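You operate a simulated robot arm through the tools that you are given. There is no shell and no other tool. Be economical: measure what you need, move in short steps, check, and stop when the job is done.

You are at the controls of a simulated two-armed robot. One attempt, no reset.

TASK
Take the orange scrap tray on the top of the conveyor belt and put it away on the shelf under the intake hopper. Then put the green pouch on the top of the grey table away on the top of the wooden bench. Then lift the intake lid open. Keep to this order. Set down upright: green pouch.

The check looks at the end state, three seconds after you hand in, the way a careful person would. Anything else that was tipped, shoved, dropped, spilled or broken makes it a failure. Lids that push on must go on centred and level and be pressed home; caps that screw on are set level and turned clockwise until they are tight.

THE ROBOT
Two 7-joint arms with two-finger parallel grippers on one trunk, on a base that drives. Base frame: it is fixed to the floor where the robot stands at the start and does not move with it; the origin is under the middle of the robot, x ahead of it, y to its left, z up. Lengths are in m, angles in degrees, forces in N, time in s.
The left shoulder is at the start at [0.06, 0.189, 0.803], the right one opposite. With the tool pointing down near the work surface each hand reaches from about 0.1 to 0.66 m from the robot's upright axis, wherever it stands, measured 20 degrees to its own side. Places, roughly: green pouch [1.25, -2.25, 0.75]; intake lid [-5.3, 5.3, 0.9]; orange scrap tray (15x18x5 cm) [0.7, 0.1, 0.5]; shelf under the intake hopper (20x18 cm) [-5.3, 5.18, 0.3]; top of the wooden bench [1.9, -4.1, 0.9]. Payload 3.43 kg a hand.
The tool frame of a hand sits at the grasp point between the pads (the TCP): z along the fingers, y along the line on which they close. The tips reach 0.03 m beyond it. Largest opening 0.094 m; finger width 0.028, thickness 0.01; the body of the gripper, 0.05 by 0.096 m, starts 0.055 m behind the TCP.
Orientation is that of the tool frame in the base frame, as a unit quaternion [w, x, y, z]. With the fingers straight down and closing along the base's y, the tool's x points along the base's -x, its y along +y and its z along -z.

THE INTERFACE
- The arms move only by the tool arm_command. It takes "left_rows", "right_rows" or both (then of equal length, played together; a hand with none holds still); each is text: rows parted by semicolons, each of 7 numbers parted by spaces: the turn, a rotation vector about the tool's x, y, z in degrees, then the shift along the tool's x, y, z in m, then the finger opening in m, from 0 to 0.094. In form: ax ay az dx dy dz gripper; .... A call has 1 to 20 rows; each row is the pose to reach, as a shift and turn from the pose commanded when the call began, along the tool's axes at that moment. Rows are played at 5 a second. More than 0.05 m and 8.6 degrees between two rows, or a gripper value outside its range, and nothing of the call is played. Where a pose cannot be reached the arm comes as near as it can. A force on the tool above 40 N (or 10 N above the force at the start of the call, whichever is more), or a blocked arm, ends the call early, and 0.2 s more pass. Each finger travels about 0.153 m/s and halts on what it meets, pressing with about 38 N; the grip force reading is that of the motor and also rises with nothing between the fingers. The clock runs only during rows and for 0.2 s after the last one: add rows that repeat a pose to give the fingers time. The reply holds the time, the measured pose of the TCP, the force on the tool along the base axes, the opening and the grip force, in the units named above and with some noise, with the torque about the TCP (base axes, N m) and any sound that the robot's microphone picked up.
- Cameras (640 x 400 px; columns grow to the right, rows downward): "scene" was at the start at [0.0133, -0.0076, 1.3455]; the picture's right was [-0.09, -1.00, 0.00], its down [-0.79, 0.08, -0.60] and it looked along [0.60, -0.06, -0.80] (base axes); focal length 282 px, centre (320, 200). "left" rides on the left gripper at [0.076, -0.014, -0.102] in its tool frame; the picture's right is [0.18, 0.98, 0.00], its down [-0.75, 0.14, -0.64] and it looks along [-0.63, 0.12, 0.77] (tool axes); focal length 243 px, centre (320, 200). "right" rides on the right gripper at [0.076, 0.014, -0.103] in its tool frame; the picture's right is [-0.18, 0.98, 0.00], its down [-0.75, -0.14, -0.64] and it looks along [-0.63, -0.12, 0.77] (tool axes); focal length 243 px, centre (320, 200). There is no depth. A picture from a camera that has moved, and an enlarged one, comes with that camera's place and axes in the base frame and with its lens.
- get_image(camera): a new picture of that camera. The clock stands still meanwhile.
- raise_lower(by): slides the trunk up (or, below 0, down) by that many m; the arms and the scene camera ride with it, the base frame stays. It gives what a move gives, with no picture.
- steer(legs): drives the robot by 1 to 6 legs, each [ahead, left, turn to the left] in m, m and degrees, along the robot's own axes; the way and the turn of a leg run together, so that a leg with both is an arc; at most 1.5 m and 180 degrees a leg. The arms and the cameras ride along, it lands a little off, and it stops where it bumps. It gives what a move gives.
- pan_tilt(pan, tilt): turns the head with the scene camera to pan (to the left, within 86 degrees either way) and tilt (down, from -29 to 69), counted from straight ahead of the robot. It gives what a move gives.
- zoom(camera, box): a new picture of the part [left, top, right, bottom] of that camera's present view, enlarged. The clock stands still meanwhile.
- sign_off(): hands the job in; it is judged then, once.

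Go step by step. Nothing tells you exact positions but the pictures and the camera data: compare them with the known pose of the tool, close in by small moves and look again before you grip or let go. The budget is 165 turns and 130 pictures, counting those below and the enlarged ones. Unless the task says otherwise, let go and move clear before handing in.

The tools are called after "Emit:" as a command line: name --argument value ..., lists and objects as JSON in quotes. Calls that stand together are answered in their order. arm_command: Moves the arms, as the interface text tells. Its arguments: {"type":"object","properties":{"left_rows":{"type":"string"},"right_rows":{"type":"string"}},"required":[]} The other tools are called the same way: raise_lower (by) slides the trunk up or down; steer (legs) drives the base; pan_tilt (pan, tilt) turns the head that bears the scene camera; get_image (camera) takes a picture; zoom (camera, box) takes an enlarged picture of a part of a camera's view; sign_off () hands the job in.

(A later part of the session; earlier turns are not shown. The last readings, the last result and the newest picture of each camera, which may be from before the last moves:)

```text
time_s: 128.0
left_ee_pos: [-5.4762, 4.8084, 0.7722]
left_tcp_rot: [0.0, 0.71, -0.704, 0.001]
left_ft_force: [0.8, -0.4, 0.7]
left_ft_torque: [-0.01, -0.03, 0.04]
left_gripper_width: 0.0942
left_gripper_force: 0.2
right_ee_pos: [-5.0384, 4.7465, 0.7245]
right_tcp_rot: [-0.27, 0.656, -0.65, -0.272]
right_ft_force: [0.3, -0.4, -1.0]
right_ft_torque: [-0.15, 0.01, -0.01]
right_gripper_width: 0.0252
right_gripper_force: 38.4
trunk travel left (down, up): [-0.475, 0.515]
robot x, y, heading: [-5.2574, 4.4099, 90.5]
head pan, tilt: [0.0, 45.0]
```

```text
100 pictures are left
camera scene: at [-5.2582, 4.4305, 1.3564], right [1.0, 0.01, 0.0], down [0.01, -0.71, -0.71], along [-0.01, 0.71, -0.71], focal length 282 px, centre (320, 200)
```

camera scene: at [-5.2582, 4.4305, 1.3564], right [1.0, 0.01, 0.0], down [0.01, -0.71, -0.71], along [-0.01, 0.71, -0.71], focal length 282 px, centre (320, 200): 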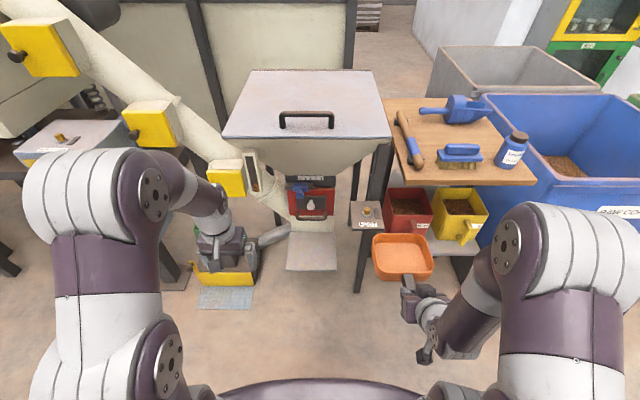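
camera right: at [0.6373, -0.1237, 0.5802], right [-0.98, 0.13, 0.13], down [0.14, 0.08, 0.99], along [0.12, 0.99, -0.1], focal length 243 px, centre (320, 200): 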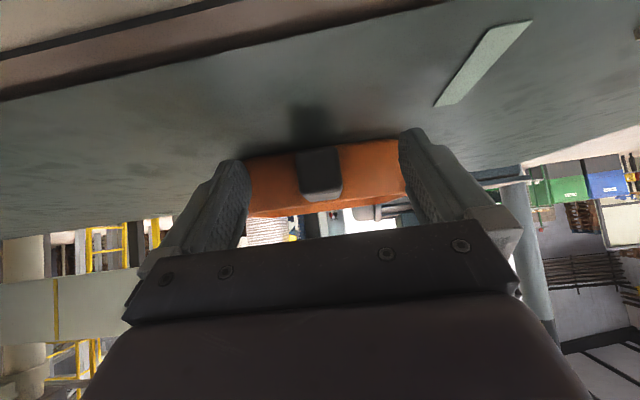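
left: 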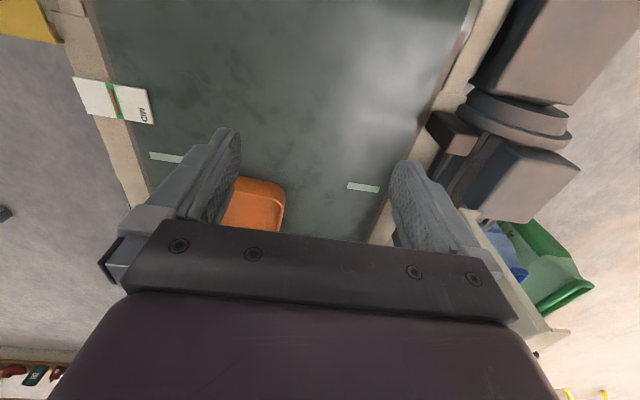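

I have a clear view: shelf centre ≈(-5.30, 5.16). I'll shift the base left and slightly forward, then lower the trunk.

Emit:
steer --legs '[[0.09, 0.16, -0.5]]'

Emit:
raise_lower --by -0.2

Emit:
get_image --camera "scene"

```text
time_s: 129.5
left_ee_pos: [-5.6333, 4.8999, 0.7719]
left_tcp_rot: [0.0, -0.706, 0.708, 0.0]
left_ft_force: [-1.0, 0.2, 0.4]
left_ft_torque: [0.0, -0.01, -0.03]
left_gripper_width: 0.094
left_gripper_force: 0.1
right_ee_pos: [-5.1945, 4.8356, 0.7249]
right_tcp_rot: [0.27, -0.654, 0.654, 0.269]
right_ft_force: [-0.8, -0.6, -0.9]
right_ft_torque: [-0.18, -0.03, -0.03]
right_gripper_width: 0.0253
right_gripper_force: 37.9
trunk travel left (down, up): [-0.475, 0.515]
robot x, y, heading: [-5.4198, 4.4969, 90.0]
head pan, tilt: [0.0, 45.0]
```

```text
time_s: 131.7
left_ee_pos: [-5.6338, 4.8993, 0.5729]
left_tcp_rot: [0.0, -0.706, 0.708, 0.0]
left_ft_force: [-0.4, 0.6, 0.5]
left_ft_torque: [0.01, 0.0, 0.0]
left_gripper_width: 0.0941
left_gripper_force: 0.1
right_ee_pos: [-5.1939, 4.8353, 0.5246]
right_tcp_rot: [0.271, -0.653, 0.653, 0.271]
right_ft_force: [-0.6, -0.7, -2.2]
right_ft_torque: [-0.1, 0.01, 0.01]
right_gripper_width: 0.0253
right_gripper_force: 37.8
trunk travel left (down, up): [-0.275, 0.715]
robot x, y, heading: [-5.4201, 4.5006, 90.0]
head pan, tilt: [0.0, 45.0]
```

```text
99 pictures are left
camera scene: at [-5.4172, 4.5197, 1.1564], right [1.0, 0.0, 0.0], down [0.0, -0.71, -0.71], along [0.0, 0.71, -0.71], focal length 282 px, centre (320, 200)
```

scene: 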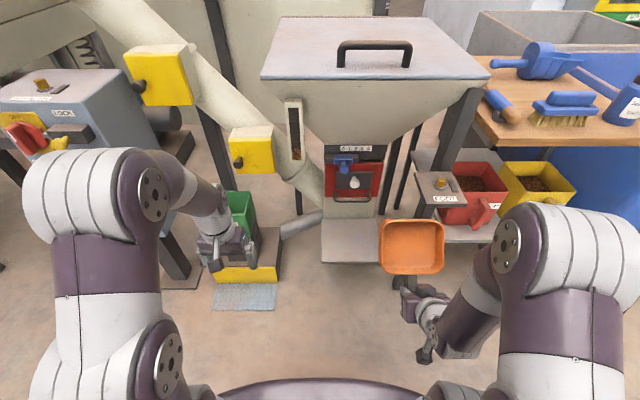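

The shelf spans x -5.41…-5.21, y 5.07…5.26. I'll bring the tray down in front of the shelf to 3 cm above its height and centre it in x.

Emit:
arm_command --right_rows "0 0 0 0 0.03 0 0; 0 0 0 0 0.06 0 0; 0 0 0 0.02 0.09 0.02 0; 0 0 0 0.04 0.117 0.04 0; 0 0 0 0.06 0.117 0.06 0; 0 0 0 0.08 0.117 0.08 0; 0 0 0 0.1 0.117 0.1 0; 0 0 0 0.106 0.117 0.106 0; 0 0 0 0.106 0.117 0.106 0"

Emit:
get_image --camera "scene"

Emit:
get_image --camera "left"

```text
time_s: 133.7
left_ee_pos: [-5.6335, 4.8995, 0.5725]
left_tcp_rot: [0.0, -0.707, 0.708, -0.001]
left_ft_force: [-1.0, -0.1, -0.2]
left_ft_torque: [0.02, -0.03, 0.01]
left_gripper_width: 0.094
left_gripper_force: 0.0
right_ee_pos: [-5.3139, 4.8354, 0.3758]
right_tcp_rot: [0.272, -0.651, 0.653, 0.274]
right_ft_force: [0.4, -0.3, -1.4]
right_ft_torque: [-0.12, 0.0, 0.0]
right_gripper_width: 0.0252
right_gripper_force: 38.1
trunk travel left (down, up): [-0.275, 0.715]
robot x, y, heading: [-5.419, 4.4971, 89.9]
head pan, tilt: [0.0, 45.0]
```

```text
98 pictures are left
camera scene: at [-5.4173, 4.5197, 1.1563], right [1.0, 0.0, 0.0], down [0.0, -0.71, -0.71], along [0.0, 0.71, -0.71], focal length 282 px, centre (320, 200)
```

scene: 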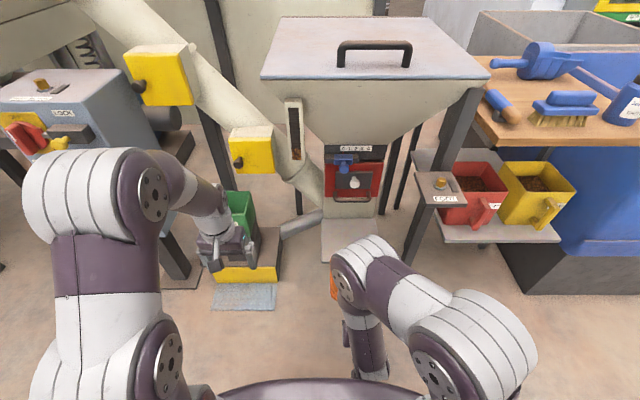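

```text
97 pictures are left
camera left: at [-5.6193, 4.8224, 0.6746], right [-0.98, -0.18, 0.0], down [-0.14, 0.75, 0.64], along [-0.12, 0.63, -0.77], focal length 243 px, centre (320, 200)
```

left: 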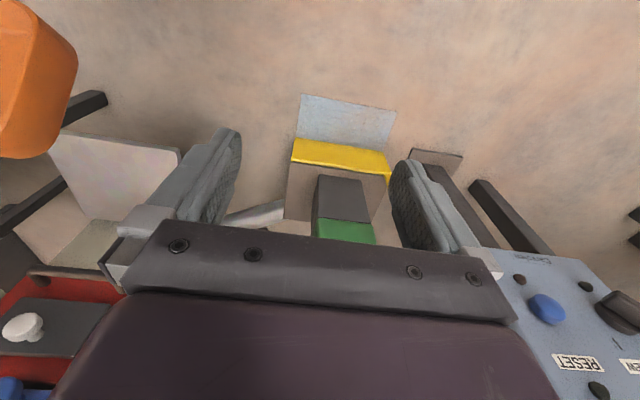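

The wrist folds forward above the hand at this short reach, which could touch the hopper. I'll back the base 0.15 m and extend the arm by the same amount to see how it unfolds.

Emit:
steer --legs '[[-0.15, 0, 0]]'

Emit:
arm_command --right_rows "0 0 0 -0.02 0 0.02 0; 0 0 0 -0.04 0 0.04 0; 0 0 0 -0.06 0 0.06 0; 0 0 0 -0.08 0 0.08 0; 0 0 0 -0.1 0 0.1 0; 0 0 0 -0.11 0 0.11 0; 0 0 0 -0.11 0 0.11 0"

Emit:
get_image --camera "scene"

Emit:
get_image --camera "left"

```text
time_s: 135.1
left_ee_pos: [-5.6327, 4.749, 0.5735]
left_tcp_rot: [0.0, -0.706, 0.709, 0.0]
left_ft_force: [-0.9, 0.2, -0.3]
left_ft_torque: [0.02, 0.01, 0.03]
left_gripper_width: 0.0941
left_gripper_force: 0.2
right_ee_pos: [-5.3134, 4.6855, 0.3763]
right_tcp_rot: [0.272, -0.651, 0.654, 0.273]
right_ft_force: [0.4, 1.2, -1.3]
right_ft_torque: [-0.16, 0.01, -0.03]
right_gripper_width: 0.0253
right_gripper_force: 38.2
trunk travel left (down, up): [-0.275, 0.715]
robot x, y, heading: [-5.421, 4.3506, 89.9]
head pan, tilt: [0.0, 45.0]
```

```text
time_s: 136.7
left_ee_pos: [-5.6323, 4.7489, 0.5735]
left_tcp_rot: [0.0, -0.706, 0.708, 0.0]
left_ft_force: [0.2, 0.1, 0.2]
left_ft_torque: [-0.03, 0.0, 0.02]
left_gripper_width: 0.0939
left_gripper_force: 0.0
right_ee_pos: [-5.3124, 4.8428, 0.376]
right_tcp_rot: [0.272, -0.65, 0.655, 0.273]
right_ft_force: [-0.6, 0.4, -2.0]
right_ft_torque: [-0.16, 0.02, 0.0]
right_gripper_width: 0.0252
right_gripper_force: 37.8
trunk travel left (down, up): [-0.275, 0.715]
robot x, y, heading: [-5.4169, 4.3483, 89.8]
head pan, tilt: [0.0, 45.0]
```

```text
96 pictures are left
camera scene: at [-5.4175, 4.3692, 1.1563], right [1.0, 0.0, 0.0], down [0.0, -0.71, -0.71], along [0.0, 0.71, -0.71], focal length 282 px, centre (320, 200)
```

scene: 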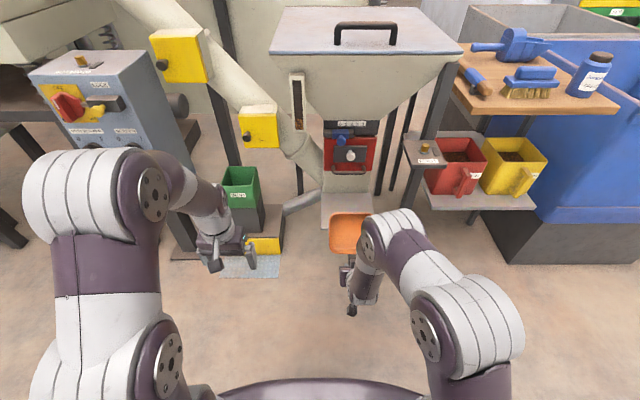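

```text
95 pictures are left
camera left: at [-5.6192, 4.6721, 0.6746], right [-0.98, -0.18, 0.0], down [-0.14, 0.75, 0.64], along [-0.12, 0.63, -0.77], focal length 243 px, centre (320, 200)
```

left: 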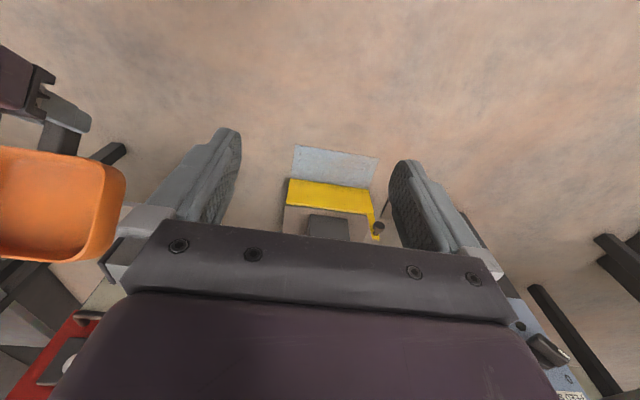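

Extended, the wrist sits above the hand and stays ~10 cm clear of the red feeder box. I'll drive forward 0.15 with the tray 3 cm above shelf level.

Emit:
steer --legs '[[0.15, 0, 0]]'

Emit:
get_image --camera "scene"

Emit:
get_image --camera "left"

Emit:
get_image --camera "right"

```text
time_s: 138.0
left_ee_pos: [-5.6318, 4.899, 0.5731]
left_tcp_rot: [0.0, -0.706, 0.708, 0.0]
left_ft_force: [-0.1, 0.1, -0.3]
left_ft_torque: [0.05, 0.03, 0.02]
left_gripper_width: 0.094
left_gripper_force: 0.1
right_ee_pos: [-5.3116, 4.992, 0.3758]
right_tcp_rot: [0.272, -0.651, 0.654, 0.273]
right_ft_force: [-0.6, 0.6, -1.4]
right_ft_torque: [-0.15, -0.03, -0.02]
right_gripper_width: 0.0252
right_gripper_force: 37.8
trunk travel left (down, up): [-0.275, 0.715]
robot x, y, heading: [-5.4178, 4.4978, 89.9]
head pan, tilt: [0.0, 45.0]
```

```text
94 pictures are left
camera scene: at [-5.4171, 4.5196, 1.1563], right [1.0, 0.0, 0.0], down [0.0, -0.71, -0.71], along [0.0, 0.71, -0.71], focal length 282 px, centre (320, 200)
```

scene: 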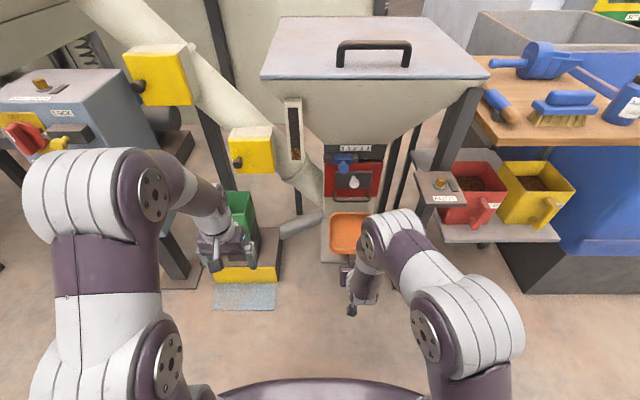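

```text
93 pictures are left
camera left: at [-5.6187, 4.8224, 0.6745], right [-0.98, -0.18, 0.0], down [-0.14, 0.75, 0.64], along [-0.12, 0.63, -0.77], focal length 243 px, centre (320, 200)
```

left: 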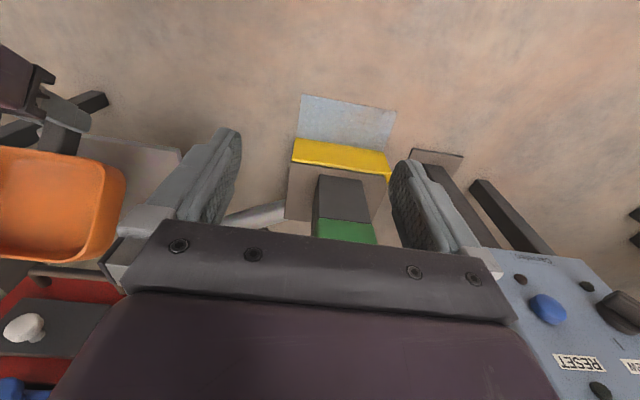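

```text
92 pictures are left
camera right: at [-5.3257, 4.8656, 0.3939], right [-0.98, 0.13, 0.13], down [0.14, 0.07, 0.99], along [0.12, 0.99, -0.09], focal length 243 px, centre (320, 200)
```

right: 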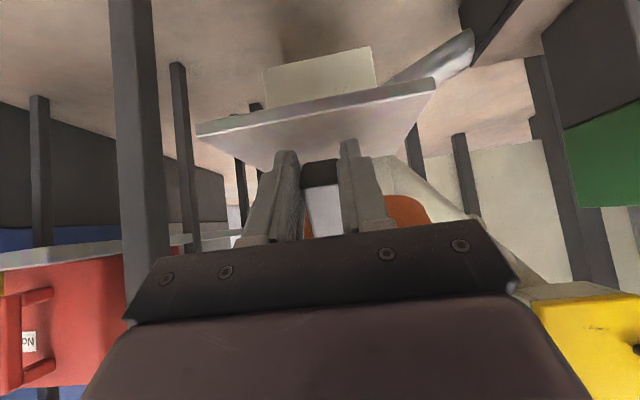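

Emit:
arm_command --right_rows "0 0 0 -0.014 0 0.014 0; 0 0 0 -0.028 0 0.028 0; 0 0 0 -0.042 0 0.042 0; 0 0 0 -0.053 0 0.053 0; 0 0 0 -0.053 0 0.053 0"

Emit:
get_image --camera "left"

Emit:
zoom --camera "scene" --box '[280, 130, 440, 270]'

```text
time_s: 139.2
left_ee_pos: [-5.6311, 4.8989, 0.5729]
left_tcp_rot: [0.0, -0.706, 0.708, 0.0]
left_ft_force: [-0.3, 0.3, -1.0]
left_ft_torque: [0.04, -0.02, -0.02]
left_gripper_width: 0.0939
left_gripper_force: 0.0
right_ee_pos: [-5.3115, 5.0664, 0.3781]
right_tcp_rot: [0.271, -0.652, 0.654, 0.272]
right_ft_force: [-0.6, -5.5, 1.7]
right_ft_torque: [0.65, -0.04, 0.14]
right_gripper_width: 0.0251
right_gripper_force: 37.8
trunk travel left (down, up): [-0.275, 0.715]
robot x, y, heading: [-5.4131, 4.4986, 89.7]
head pan, tilt: [0.0, 45.0]
```

```text
91 pictures are left
camera left: at [-5.6187, 4.8218, 0.6749], right [-0.98, -0.18, 0.0], down [-0.14, 0.75, 0.64], along [-0.12, 0.63, -0.77], focal length 243 px, centre (320, 200)
```

left: 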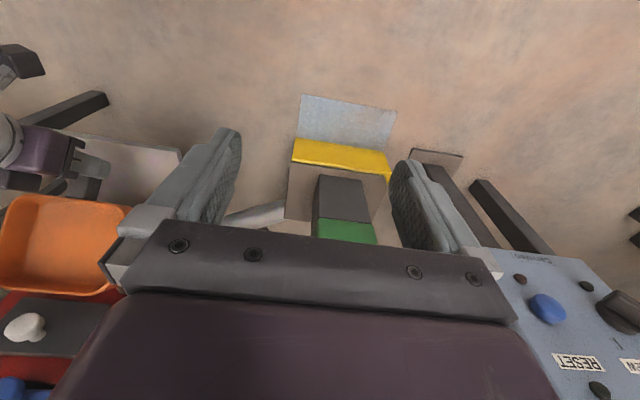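

```text
2.86 times, centred on (360, 200) of scene
camera zoom: at [-5.4172, 4.5185, 1.1564], right [1.0, 0.0, 0.0], down [0.0, -0.71, -0.71], along [0.0, 0.71, -0.71], focal length 804 px, centre (206, 200)
```

zoom: 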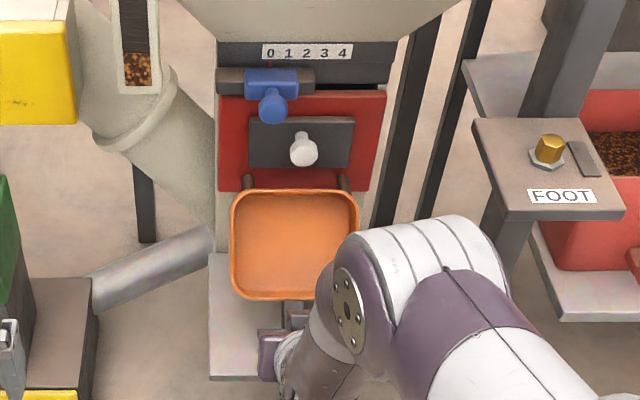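

Slight contact (5 N) with the feeder's loop behind, so I'll back off 2 cm before lowering.

Emit:
arm_command --right_rows "0 0 0 0.007 0 -0.007 0; 0 0 0 0.014 0 -0.014 0; 0 0 0 0.0165 0 -0.0115 0; 0 0 0 0.02 0 -0.008 0; 0 0 0 0.02 0 -0.008 0"

Emit:
zoom --camera "scene" --box '[280, 130, 440, 270]'

Emit:
get_image --camera "right"

```text
time_s: 140.4
left_ee_pos: [-5.6317, 4.8989, 0.5733]
left_tcp_rot: [0.001, -0.706, 0.708, 0.0]
left_ft_force: [-0.5, -0.3, 0.0]
left_ft_torque: [0.01, 0.03, -0.01]
left_gripper_width: 0.0939
left_gripper_force: 0.1
right_ee_pos: [-5.3121, 5.0479, 0.3689]
right_tcp_rot: [0.271, -0.651, 0.654, 0.273]
right_ft_force: [0.2, 0.6, -1.0]
right_ft_torque: [-0.14, 0.02, 0.0]
right_gripper_width: 0.0251
right_gripper_force: 37.9
trunk travel left (down, up): [-0.275, 0.715]
robot x, y, heading: [-5.4145, 4.4962, 89.7]
head pan, tilt: [0.0, 45.0]
```

```text
2.86 times, centred on (360, 200) of scene
camera zoom: at [-5.4171, 4.5193, 1.1563], right [1.0, 0.0, 0.0], down [0.0, -0.71, -0.71], along [0.0, 0.71, -0.71], focal length 804 px, centre (206, 200)
```

zoom: 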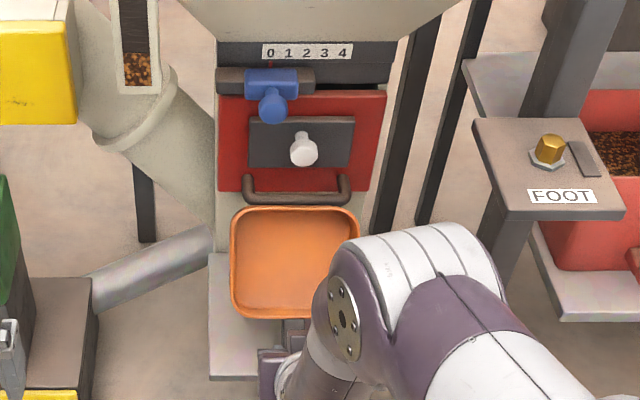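

```text
88 pictures are left
camera right: at [-5.3258, 4.9205, 0.3862], right [-0.98, 0.13, 0.13], down [0.14, 0.07, 0.99], along [0.12, 0.99, -0.09], focal length 243 px, centre (320, 200)
```

right: 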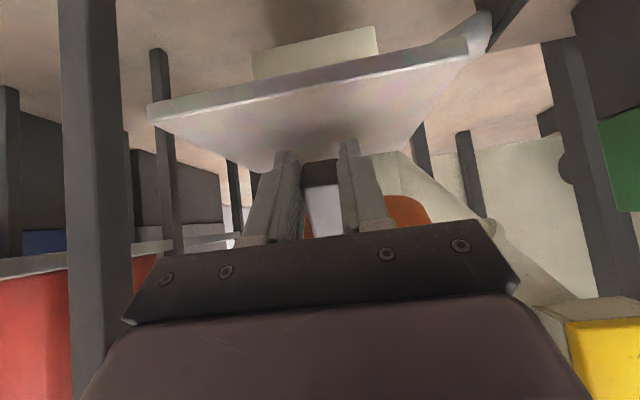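

Clear now. Lower gently until contact.

Emit:
arm_command --right_rows "0 0 0 0.0035 0 0.0035 0; 0 0 0 0.007 0 0.007 0; 0 0 0 0.0105 0 0.0105 0; 0 0 0 0.014 0 0.014 0; 0 0 0 0.0165 0 0.0165 0; 0 0 0 0.0165 0 0.0165 0"

Emit:
get_image --camera "right"

```text
time_s: 141.8
left_ee_pos: [-5.6321, 4.898, 0.573]
left_tcp_rot: [0.0, -0.705, 0.709, 0.0]
left_ft_force: [0.0, -1.1, 0.7]
left_ft_torque: [0.03, -0.02, 0.0]
left_gripper_width: 0.0939
left_gripper_force: 0.1
right_ee_pos: [-5.312, 5.047, 0.3453]
right_tcp_rot: [0.271, -0.651, 0.654, 0.273]
right_ft_force: [0.3, 0.0, -0.9]
right_ft_torque: [-0.14, 0.01, 0.0]
right_gripper_width: 0.025
right_gripper_force: 38.2
trunk travel left (down, up): [-0.275, 0.715]
robot x, y, heading: [-5.4177, 4.4982, 89.7]
head pan, tilt: [0.0, 45.0]
```

```text
87 pictures are left
camera right: at [-5.3258, 4.9206, 0.3623], right [-0.98, 0.13, 0.13], down [0.14, 0.07, 0.99], along [0.12, 0.99, -0.09], focal length 243 px, centre (320, 200)
```

right: 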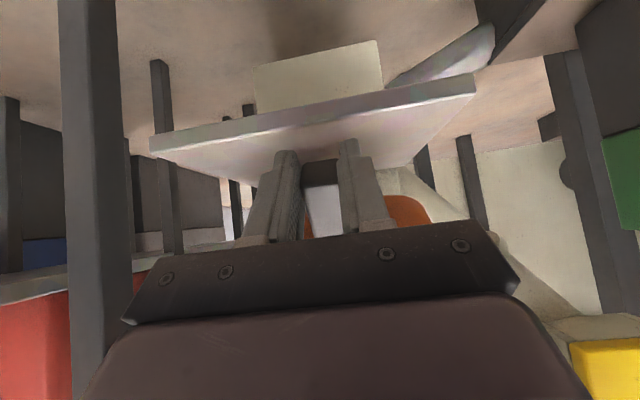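

Emit:
arm_command --right_rows "0 0 0 0.002 0 0.002 0; 0 0 0 0.004 0 0.004 0; 0 0 0 0.006 0 0.006 0; 0 0 0 0.008 0 0.008 0; 0 0 0 0.008 0 0.008 0"

```text
time_s: 143.0
left_ee_pos: [-5.6323, 4.8984, 0.5734]
left_tcp_rot: [0.0, -0.706, 0.708, 0.0]
left_ft_force: [-0.4, 0.3, -0.3]
left_ft_torque: [0.0, 0.01, 0.02]
left_gripper_width: 0.094
left_gripper_force: 0.1
right_ee_pos: [-5.3114, 5.0474, 0.3334]
right_tcp_rot: [0.272, -0.651, 0.654, 0.273]
right_ft_force: [0.9, -0.4, -0.9]
right_ft_torque: [-0.1, 0.01, 0.02]
right_gripper_width: 0.0252
right_gripper_force: 38.1
trunk travel left (down, up): [-0.275, 0.715]
robot x, y, heading: [-5.4156, 4.4993, 89.9]
head pan, tilt: [0.0, 45.0]
```

Emit:
zoom --camera "left" --box '[0, 120, 200, 320]'

Emit:
zoom --camera "right" --box '[140, 60, 500, 260]'

```text
2.00 times, centred on (100, 220) of left
camera zoom: at [-5.6187, 4.8223, 0.6746], right [-0.98, -0.18, 0.0], down [-0.14, 0.75, 0.64], along [-0.12, 0.63, -0.77], focal length 485 px, centre (760, 160)
```

zoom: 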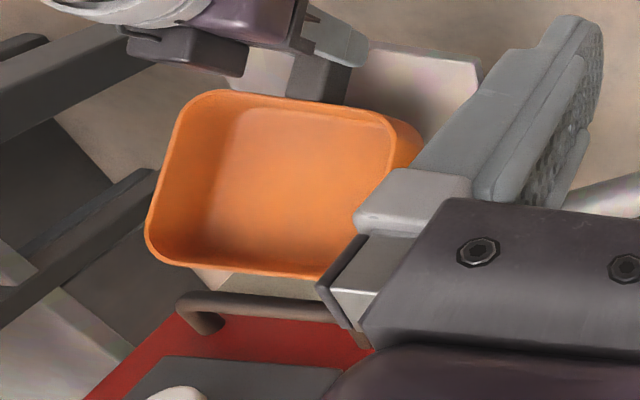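

```text
1.78 times, centred on (320, 160) of right
camera zoom: at [-5.3258, 4.9207, 0.351], right [-0.98, 0.13, 0.13], down [0.14, 0.07, 0.99], along [0.12, 0.99, -0.09], focal length 431 px, centre (320, 271)
```

zoom: 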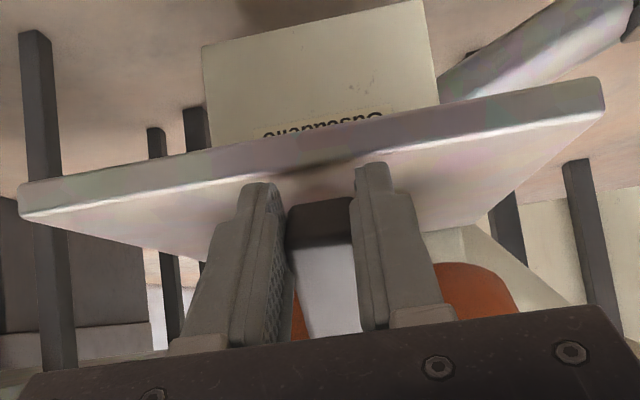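

Nearly there; continue in 2 mm steps.

Emit:
arm_command --right_rows "0 0 0 0.0014 0 0.0014 0; 0 0 0 0.0028 0 0.0028 0; 0 0 0 0.0042 0 0.0042 0; 0 0 0 0.0042 0 0.0042 0"

Emit:
zoom --camera "right" --box '[140, 60, 500, 260]'

```text
time_s: 144.0
left_ee_pos: [-5.6327, 4.8993, 0.5724]
left_tcp_rot: [0.0, -0.706, 0.708, 0.0]
left_ft_force: [-0.2, -0.2, 0.7]
left_ft_torque: [0.02, 0.02, -0.03]
left_gripper_width: 0.0937
left_gripper_force: 0.1
right_ee_pos: [-5.3127, 5.0468, 0.3276]
right_tcp_rot: [0.272, -0.651, 0.654, 0.273]
right_ft_force: [-0.4, 0.3, -1.6]
right_ft_torque: [-0.15, -0.01, -0.02]
right_gripper_width: 0.0252
right_gripper_force: 38.0
trunk travel left (down, up): [-0.275, 0.715]
robot x, y, heading: [-5.4138, 4.4968, 89.8]
head pan, tilt: [0.0, 45.0]
```

```text
1.78 times, centred on (320, 160) of right
camera zoom: at [-5.3261, 4.9209, 0.3453], right [-0.98, 0.13, 0.13], down [0.14, 0.07, 0.99], along [0.12, 0.99, -0.09], focal length 431 px, centre (320, 271)
```

zoom: 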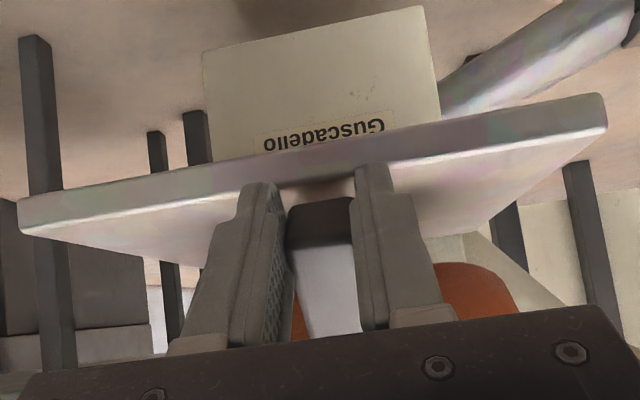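

No contact yet, and comparing views I suspect the tray has pitched nose-up in the grip. I'll yaw the left hand so its camera views the tray from the side.

Emit:
arm_command --left_rows "0 0 8 0 0 0 0.094; 0 0 16 0 0 0 0.094; 0 0 24 0 0 0 0.094; 0 0 32 0 0 0 0.094; 0 0 40 0 0 0 0.094; 0 0 48 0 0 0 0.094; 0 0 56 0 0 0 0.094; 0 0 64 0 0 0 0.094; 0 0 72 0 0 0 0.094; 0 0 72 0 0 0 0.094"

Emit:
get_image --camera "left"

```text
time_s: 146.2
left_ee_pos: [-5.6321, 4.8999, 0.5719]
left_tcp_rot: [-0.001, -0.154, 0.988, 0.0]
left_ft_force: [0.5, 0.5, 0.0]
left_ft_torque: [0.0, 0.04, 0.0]
left_gripper_width: 0.094
left_gripper_force: 0.0
right_ee_pos: [-5.3111, 5.047, 0.328]
right_tcp_rot: [0.271, -0.652, 0.654, 0.273]
right_ft_force: [-0.4, 0.0, -1.8]
right_ft_torque: [-0.14, -0.01, -0.03]
right_gripper_width: 0.0254
right_gripper_force: 38.2
trunk travel left (down, up): [-0.275, 0.715]
robot x, y, heading: [-5.4183, 4.4975, 89.5]
head pan, tilt: [0.0, 45.0]
```

```text
83 pictures are left
camera left: at [-5.7013, 4.8616, 0.6747], right [-0.47, 0.88, 0.0], down [0.68, 0.36, 0.64], along [0.56, 0.3, -0.77], focal length 243 px, centre (320, 200)
```

left: 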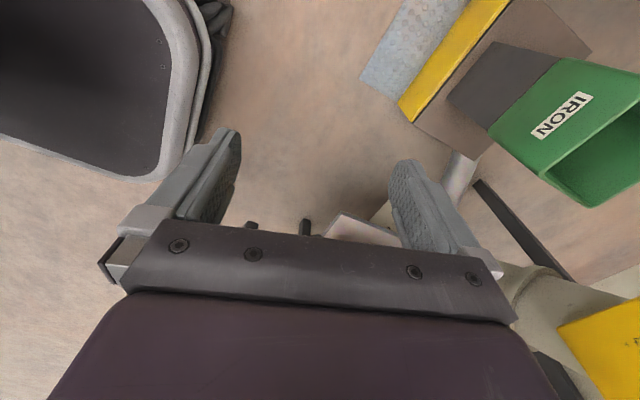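

Emit:
arm_command --left_rows "0 -8 0 0 0 0 0.094; 0 -16 0 0 0 0 0.094; 0 -24 0 0 0 0 0.094; 0 -32 0 0 0 0 0.094; 0 -38 0 0 0 0 0.094; 0 -38 0 0 0 0 0.094"

Emit:
get_image --camera "left"

```text
time_s: 147.6
left_ee_pos: [-5.6319, 4.8979, 0.5733]
left_tcp_rot: [0.322, -0.146, 0.934, 0.05]
left_ft_force: [-0.3, -0.2, 0.3]
left_ft_torque: [0.01, -0.01, 0.0]
left_gripper_width: 0.0941
left_gripper_force: 0.0
right_ee_pos: [-5.3118, 5.047, 0.3279]
right_tcp_rot: [0.271, -0.651, 0.654, 0.273]
right_ft_force: [-0.7, 0.5, -2.0]
right_ft_torque: [-0.12, 0.01, 0.02]
right_gripper_width: 0.0253
right_gripper_force: 37.8
trunk travel left (down, up): [-0.275, 0.715]
robot x, y, heading: [-5.4165, 4.4989, 89.8]
head pan, tilt: [0.0, 45.0]
```

```text
82 pictures are left
camera left: at [-5.7457, 4.8471, 0.6059], right [-0.44, 0.89, -0.11], down [0.15, 0.19, 0.97], along [0.89, 0.41, -0.21], focal length 243 px, centre (320, 200)
```

left: 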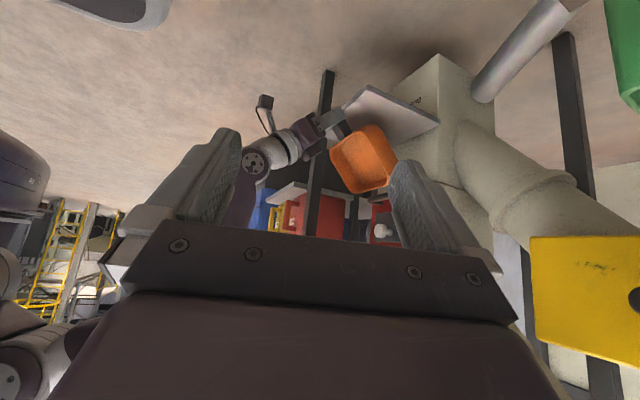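

Emit:
zoom --camera "left" --box '[230, 50, 450, 250]'

```text
2.00 times, centred on (340, 150) of left
camera zoom: at [-5.7457, 4.8471, 0.6059], right [-0.44, 0.89, -0.11], down [0.15, 0.19, 0.97], along [0.89, 0.41, -0.21], focal length 485 px, centre (280, 300)
```

zoom: 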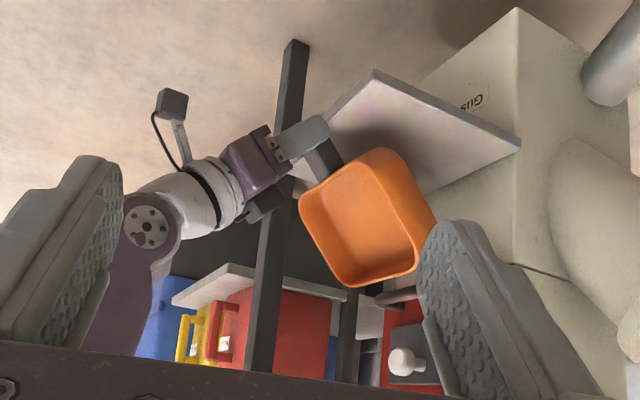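

The tray is clearly pitched nose-up by about 38° in the grip. I'll raise and retreat a little, then rotate the hand steeper by 38° so that the tray is level.

Emit:
arm_command --right_rows "0 0 0 -0.005 0 -0.02 0; 0 0 0 -0.01 0 -0.04 0; 0 0 0 -0.0141 0 -0.0566 0; 0 7 0 -0.0141 0 -0.0566 0; 0 14 0 -0.0141 0 -0.0566 0; 0 21 0 -0.0141 0 -0.0566 0; 0 28 0 -0.0141 0 -0.0566 0; 0 34 0 -0.0141 0 -0.0566 0; 0 38 0 -0.0141 0 -0.0566 0; 0 38 0 -0.0141 0 -0.0566 0"

Emit:
zoom --camera "left" --box '[230, 50, 450, 250]'

Emit:
get_image --camera "scene"

```text
time_s: 149.8
left_ee_pos: [-5.6317, 4.899, 0.5719]
left_tcp_rot: [0.322, -0.146, 0.934, 0.051]
left_ft_force: [0.0, 0.2, -0.4]
left_ft_torque: [0.01, 0.01, -0.03]
left_gripper_width: 0.0943
left_gripper_force: 0.1
right_ee_pos: [-5.3095, 4.9965, 0.3791]
right_tcp_rot: [0.07, -0.702, 0.707, 0.056]
right_ft_force: [-0.3, 0.2, -1.2]
right_ft_torque: [-0.12, 0.0, 0.01]
right_gripper_width: 0.0251
right_gripper_force: 38.4
right hand out of reach, approached as far as the arm can: row 8, 9, 10
trunk travel left (down, up): [-0.275, 0.715]
robot x, y, heading: [-5.4131, 4.4975, 89.6]
head pan, tilt: [0.0, 45.0]
```

```text
2.00 times, centred on (340, 150) of left
camera zoom: at [-5.7456, 4.847, 0.606], right [-0.44, 0.89, -0.11], down [0.15, 0.2, 0.97], along [0.89, 0.41, -0.22], focal length 485 px, centre (280, 300)
```

zoom: 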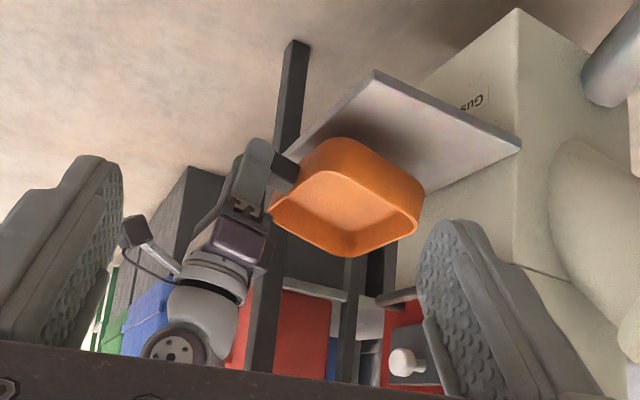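

```text
79 pictures are left
camera scene: at [-5.4172, 4.5191, 1.1563], right [1.0, 0.0, 0.0], down [0.0, -0.71, -0.71], along [0.0, 0.71, -0.71], focal length 282 px, centre (320, 200)
```

scene: 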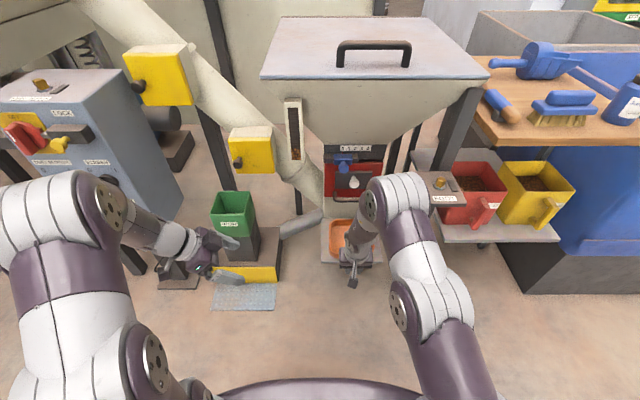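

The tray is now near level. Check the clearance between the wrist and the "FOOT" box and hopper before moving forward.

Emit:
zoom --camera "scene" --box '[300, 120, 480, 300]'

Emit:
get_image --camera "right"

```text
2.22 times, centred on (390, 210) of scene
camera zoom: at [-5.4172, 4.5191, 1.1563], right [1.0, 0.0, 0.0], down [0.0, -0.71, -0.71], along [0.0, 0.71, -0.71], focal length 626 px, centre (164, 178)
```

zoom: 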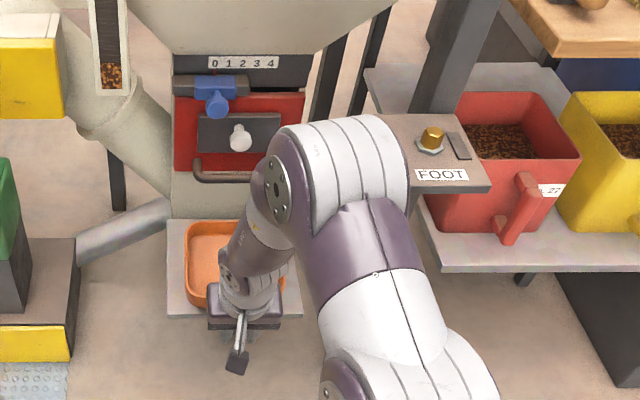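

```text
77 pictures are left
camera right: at [-5.326, 4.9036, 0.4657], right [-0.98, 0.19, 0.01], down [0.13, 0.63, 0.77], along [0.14, 0.76, -0.64], focal length 243 px, centre (320, 200)
```

right: 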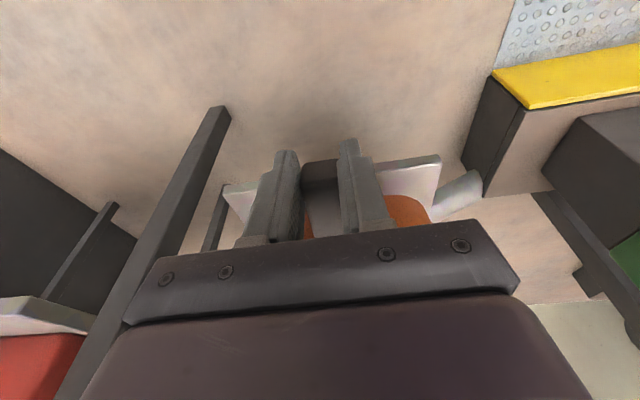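

Emit:
steer --legs '[[0.035, 0, 0]]'

Emit:
zoom --camera "scene" --box '[300, 120, 480, 300]'

Emit:
zoom --camera "left" --box '[230, 50, 450, 250]'

```text
time_s: 150.7
left_ee_pos: [-5.6305, 4.9352, 0.5721]
left_tcp_rot: [0.322, -0.147, 0.934, 0.051]
left_ft_force: [0.9, -0.6, -0.4]
left_ft_torque: [-0.01, 0.01, 0.0]
left_gripper_width: 0.094
left_gripper_force: 0.0
right_ee_pos: [-5.3105, 5.031, 0.3791]
right_tcp_rot: [0.07, -0.703, 0.706, 0.055]
right_ft_force: [0.2, -0.2, -1.2]
right_ft_torque: [-0.16, -0.03, 0.03]
right_gripper_width: 0.0253
right_gripper_force: 38.1
trunk travel left (down, up): [-0.275, 0.715]
robot x, y, heading: [-5.416, 4.5359, 89.7]
head pan, tilt: [0.0, 45.0]
```

```text
2.22 times, centred on (390, 210) of scene
camera zoom: at [-5.4171, 4.5546, 1.1563], right [1.0, 0.0, 0.0], down [0.0, -0.71, -0.71], along [0.0, 0.71, -0.71], focal length 626 px, centre (164, 178)
```

zoom: 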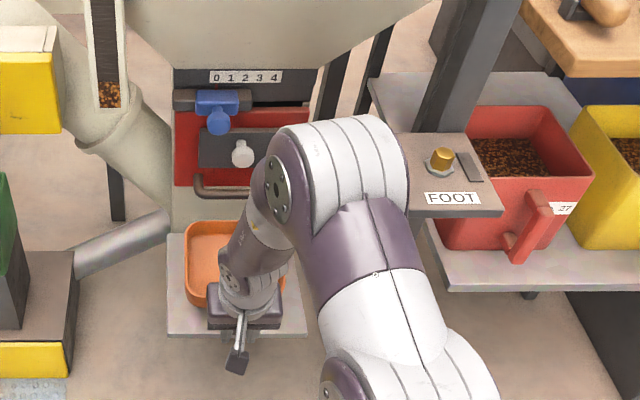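

```text
2.00 times, centred on (340, 150) of left
camera zoom: at [-5.7455, 4.8821, 0.6058], right [-0.44, 0.89, -0.11], down [0.15, 0.2, 0.97], along [0.89, 0.41, -0.22], focal length 485 px, centre (280, 300)
```

zoom: 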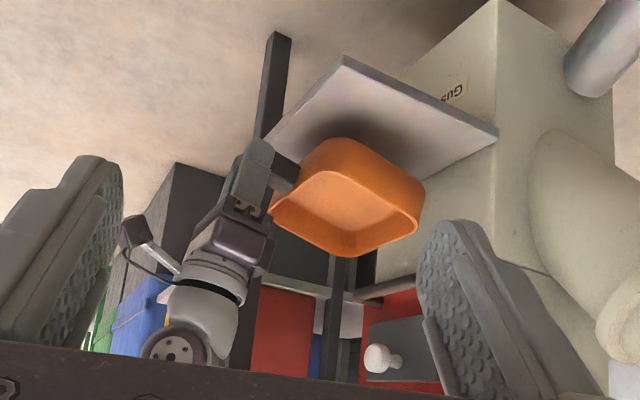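

Tray is level and over the shelf. I'll go 1.2 cm further in and then lower in small steps.

Emit:
steer --legs '[[0.013, 0, 0]]'

Emit:
arm_command --right_rows "0 0 0 0.001 0 0.006 0; 0 0 0 0.002 0 0.012 0; 0 0 0 0.003 0 0.018 0; 0 0 0 0.004 0 0.024 0; 0 0 0 0.005 0 0.03 0; 0 0 0 0.005 0 0.03 0"

Emit:
zoom --camera "left" --box '[230, 50, 450, 250]'

```text
time_s: 151.5
left_ee_pos: [-5.6321, 4.9481, 0.5722]
left_tcp_rot: [0.322, -0.147, 0.934, 0.05]
left_ft_force: [-0.3, 0.7, -0.8]
left_ft_torque: [0.0, 0.02, 0.04]
left_gripper_width: 0.0939
left_gripper_force: 0.0
right_ee_pos: [-5.3082, 5.044, 0.3786]
right_tcp_rot: [0.07, -0.702, 0.707, 0.055]
right_ft_force: [0.6, 0.8, -0.9]
right_ft_torque: [-0.12, -0.01, -0.01]
right_gripper_width: 0.0253
right_gripper_force: 37.9
trunk travel left (down, up): [-0.275, 0.715]
robot x, y, heading: [-5.4182, 4.543, 89.6]
head pan, tilt: [0.0, 45.0]
```

```text
time_s: 152.9
left_ee_pos: [-5.6311, 4.9463, 0.5719]
left_tcp_rot: [0.322, -0.147, 0.934, 0.051]
left_ft_force: [-0.2, 0.1, -0.2]
left_ft_torque: [0.04, -0.02, -0.05]
left_gripper_width: 0.0942
left_gripper_force: 0.0
right_ee_pos: [-5.3089, 5.044, 0.3473]
right_tcp_rot: [0.071, -0.702, 0.707, 0.055]
right_ft_force: [0.5, 1.0, -0.5]
right_ft_torque: [-0.16, 0.02, 0.02]
right_gripper_width: 0.025
right_gripper_force: 38.0
trunk travel left (down, up): [-0.275, 0.715]
robot x, y, heading: [-5.4192, 4.5483, 89.5]
head pan, tilt: [0.0, 45.0]
```

```text
2.00 times, centred on (340, 150) of left
camera zoom: at [-5.7455, 4.8949, 0.6059], right [-0.44, 0.89, -0.11], down [0.15, 0.2, 0.97], along [0.89, 0.41, -0.22], focal length 485 px, centre (280, 300)
```

zoom: 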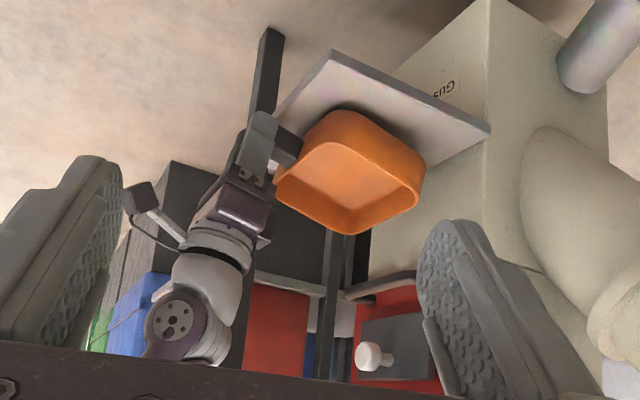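

Close to the shelf now. Continue down in 3 mm steps until contact.

Emit:
arm_command --right_rows "0 0 0 0.0005 0 0.003 0; 0 0 0 0.001 0 0.006 0; 0 0 0 0.0015 0 0.009 0; 0 0 0 0.002 0 0.012 0; 0 0 0 0.002 0 0.012 0"

Emit:
zoom --camera "left" --box '[230, 50, 450, 250]'

```text
time_s: 154.1
left_ee_pos: [-5.6323, 4.9464, 0.5733]
left_tcp_rot: [0.321, -0.146, 0.934, 0.051]
left_ft_force: [-0.2, 0.3, 0.6]
left_ft_torque: [-0.02, -0.01, -0.02]
left_gripper_width: 0.0939
left_gripper_force: 0.0
right_ee_pos: [-5.3087, 5.0457, 0.3386]
right_tcp_rot: [0.073, -0.701, 0.707, 0.057]
right_ft_force: [5.4, -0.7, 17.6]
right_ft_torque: [0.95, 0.69, -0.13]
right_gripper_width: 0.0254
right_gripper_force: 37.9
trunk travel left (down, up): [-0.275, 0.715]
robot x, y, heading: [-5.4182, 4.5436, 89.9]
head pan, tilt: [0.0, 45.0]
```

```text
2.00 times, centred on (340, 150) of left
camera zoom: at [-5.7454, 4.894, 0.6068], right [-0.44, 0.89, -0.11], down [0.15, 0.19, 0.97], along [0.89, 0.41, -0.22], focal length 485 px, centre (280, 300)
```

zoom: 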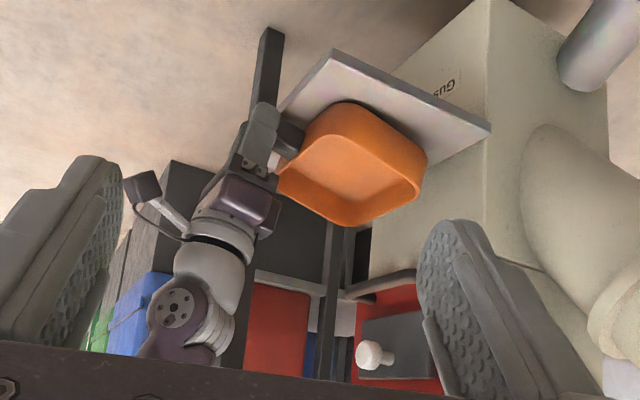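

The tray is on the shelf (18 N contact). Relieve slightly, open, and pull straight back up along the tool axis.

Emit:
arm_command --right_rows "0 0 0 -0.0004 0 -0.0025 0; 0 0 0 -0.0004 0 -0.0025 0.03; 0 0 0 -0.0004 0 -0.0025 0.05; 0 0 0 -0.0004 0 -0.0025 0.07; 0 0 0 -0.0004 0 -0.0025 0.07; 0 0 0 -0.0004 0 -0.0025 0.07"

Emit:
zoom --camera "left" --box '[230, 50, 450, 250]'

```text
time_s: 155.5
left_ee_pos: [-5.6311, 4.9466, 0.5737]
left_tcp_rot: [0.322, -0.146, 0.934, 0.051]
left_ft_force: [-0.4, 0.2, 0.8]
left_ft_torque: [-0.04, -0.01, 0.04]
left_gripper_width: 0.094
left_gripper_force: 0.1
right_ee_pos: [-5.3076, 5.0459, 0.3397]
right_tcp_rot: [0.07, -0.702, 0.706, 0.055]
right_ft_force: [0.1, 0.0, 0.3]
right_ft_torque: [-0.01, -0.01, -0.01]
right_gripper_width: 0.07
right_gripper_force: 0.1
trunk travel left (down, up): [-0.275, 0.715]
robot x, y, heading: [-5.4151, 4.5495, 89.9]
head pan, tilt: [0.0, 45.0]
```

```text
2.00 times, centred on (340, 150) of left
camera zoom: at [-5.7455, 4.8948, 0.606], right [-0.44, 0.89, -0.11], down [0.15, 0.2, 0.97], along [0.89, 0.41, -0.22], focal length 485 px, centre (280, 300)
```

zoom: 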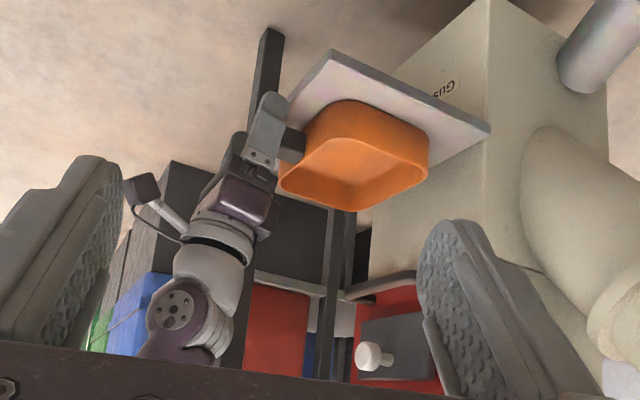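

Released and resting level. Back away so the fingers slide off the handle.

Emit:
steer --legs '[[-0.15, 0, 0]]'

Emit:
get_image --camera "scene"

```text
time_s: 156.8
left_ee_pos: [-5.6318, 4.797, 0.573]
left_tcp_rot: [0.322, -0.147, 0.934, 0.051]
left_ft_force: [-0.2, -0.1, 0.2]
left_ft_torque: [0.01, -0.01, 0.0]
left_gripper_width: 0.0942
left_gripper_force: 0.1
right_ee_pos: [-5.3097, 4.8961, 0.3393]
right_tcp_rot: [0.071, -0.702, 0.706, 0.056]
right_ft_force: [-0.1, -0.6, -0.7]
right_ft_torque: [-0.01, 0.01, 0.03]
right_gripper_width: 0.07
right_gripper_force: 0.2
trunk travel left (down, up): [-0.275, 0.715]
robot x, y, heading: [-5.416, 4.3962, 89.8]
head pan, tilt: [0.0, 45.0]
```

```text
71 pictures are left
camera scene: at [-5.4174, 4.4178, 1.1564], right [1.0, 0.0, 0.0], down [0.0, -0.71, -0.71], along [0.0, 0.71, -0.71], focal length 282 px, centre (320, 200)
```

scene: 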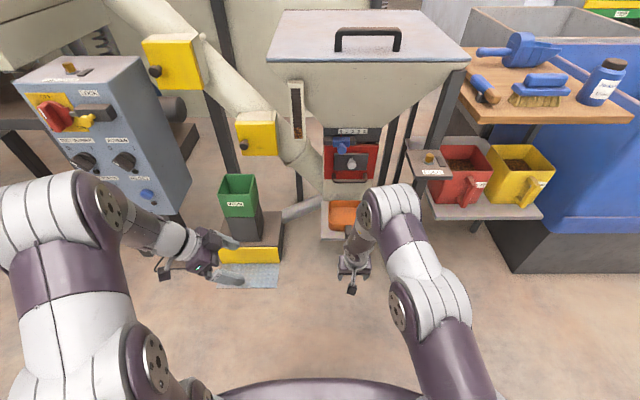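

The tray sits on the shelf. Now tuck the arms and raise the trunk before driving to the pouch.

Emit:
raise_lower --by 0.2

Emit:
arm_command --left_rows "0 8 0 0 0 0 0.094; 0 16 0 0 0 0 0.094; 0 24 0 0 0 0 0.094; 0 32 0 0 0 0 0.094; 0 38 0 0 0 0 0.094; 0 38 0 0 0 0 0.094" --right_rows "0 2 0 0.02 -0.01 -0.04 0.094; 0 4 0 0.04 -0.02 -0.08 0.094; 0 6 0 0.06 -0.03 -0.12 0.094; 0 8 0 0.09 -0.03 -0.15 0.094; 0 10 0 0.12 -0.03 -0.19 0.094; 0 10 0 0.12 -0.03 -0.19 0.094"

Emit:
arm_command --left_rows "0 0 -8 0 0 0 0.094; 0 0 -16 0 0 0 0.094; 0 0 -24 0 0 0 0.094; 0 0 -32 0 0 0 0.094; 0 0 -40 0 0 0 0.094; 0 0 -48 0 0 0 0.094; 0 0 -56 0 0 0 0.094; 0 0 -64 0 0 0 0.094; 0 0 -72 0 0 0 0.094; 0 0 -72 0 0 0 0.094"

Emit:
get_image --camera "scene"

```text
time_s: 159.0
left_ee_pos: [-5.6328, 4.7977, 0.7734]
left_tcp_rot: [0.322, -0.146, 0.934, 0.051]
left_ft_force: [-0.3, -0.2, -0.7]
left_ft_torque: [0.01, -0.02, -0.03]
left_gripper_width: 0.0939
left_gripper_force: 0.2
right_ee_pos: [-5.3093, 4.8955, 0.5385]
right_tcp_rot: [0.071, -0.702, 0.707, 0.055]
right_ft_force: [-0.5, 0.0, 0.3]
right_ft_torque: [-0.05, 0.04, 0.0]
right_gripper_width: 0.07
right_gripper_force: 0.0
trunk travel left (down, up): [-0.475, 0.515]
robot x, y, heading: [-5.4178, 4.3921, 89.7]
head pan, tilt: [0.0, 45.0]
```

```text
time_s: 160.4
left_ee_pos: [-5.6331, 4.7986, 0.7732]
left_tcp_rot: [0.0, -0.155, 0.988, 0.0]
left_ft_force: [0.0, 0.0, 0.1]
left_ft_torque: [0.02, 0.04, 0.02]
left_gripper_width: 0.0942
left_gripper_force: 0.0
right_ee_pos: [-5.2731, 4.7477, 0.6808]
right_tcp_rot: [0.022, -0.704, 0.71, -0.012]
right_ft_force: [0.3, 0.4, -0.4]
right_ft_torque: [0.0, -0.03, 0.03]
right_gripper_width: 0.0941
right_gripper_force: 0.1
right hand out of reach, approached as far as the arm can: row 3, 4, 5
trunk travel left (down, up): [-0.475, 0.515]
robot x, y, heading: [-5.4169, 4.3941, 89.7]
head pan, tilt: [0.0, 45.0]
```

```text
time_s: 162.6
left_ee_pos: [-5.6323, 4.7969, 0.7729]
left_tcp_rot: [0.0, -0.706, 0.708, 0.0]
left_ft_force: [0.4, 0.4, -0.1]
left_ft_torque: [-0.04, 0.0, -0.04]
left_gripper_width: 0.0941
left_gripper_force: 0.1
right_ee_pos: [-5.2731, 4.7453, 0.681]
right_tcp_rot: [0.023, -0.704, 0.71, -0.012]
right_ft_force: [-0.8, 1.0, -0.3]
right_ft_torque: [0.0, 0.0, 0.01]
right_gripper_width: 0.0939
right_gripper_force: 0.1
trunk travel left (down, up): [-0.475, 0.515]
robot x, y, heading: [-5.4206, 4.3944, 89.7]
head pan, tilt: [0.0, 45.0]
```

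```text
70 pictures are left
camera scene: at [-5.4174, 4.418, 1.3563], right [1.0, 0.0, 0.0], down [0.0, -0.71, -0.71], along [0.0, 0.71, -0.71], focal length 282 px, centre (320, 200)
```

scene: 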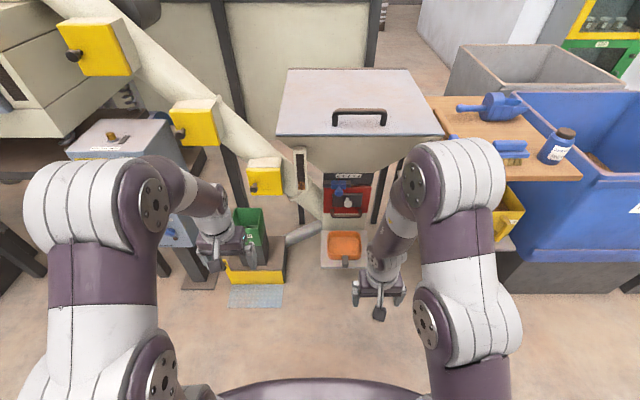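

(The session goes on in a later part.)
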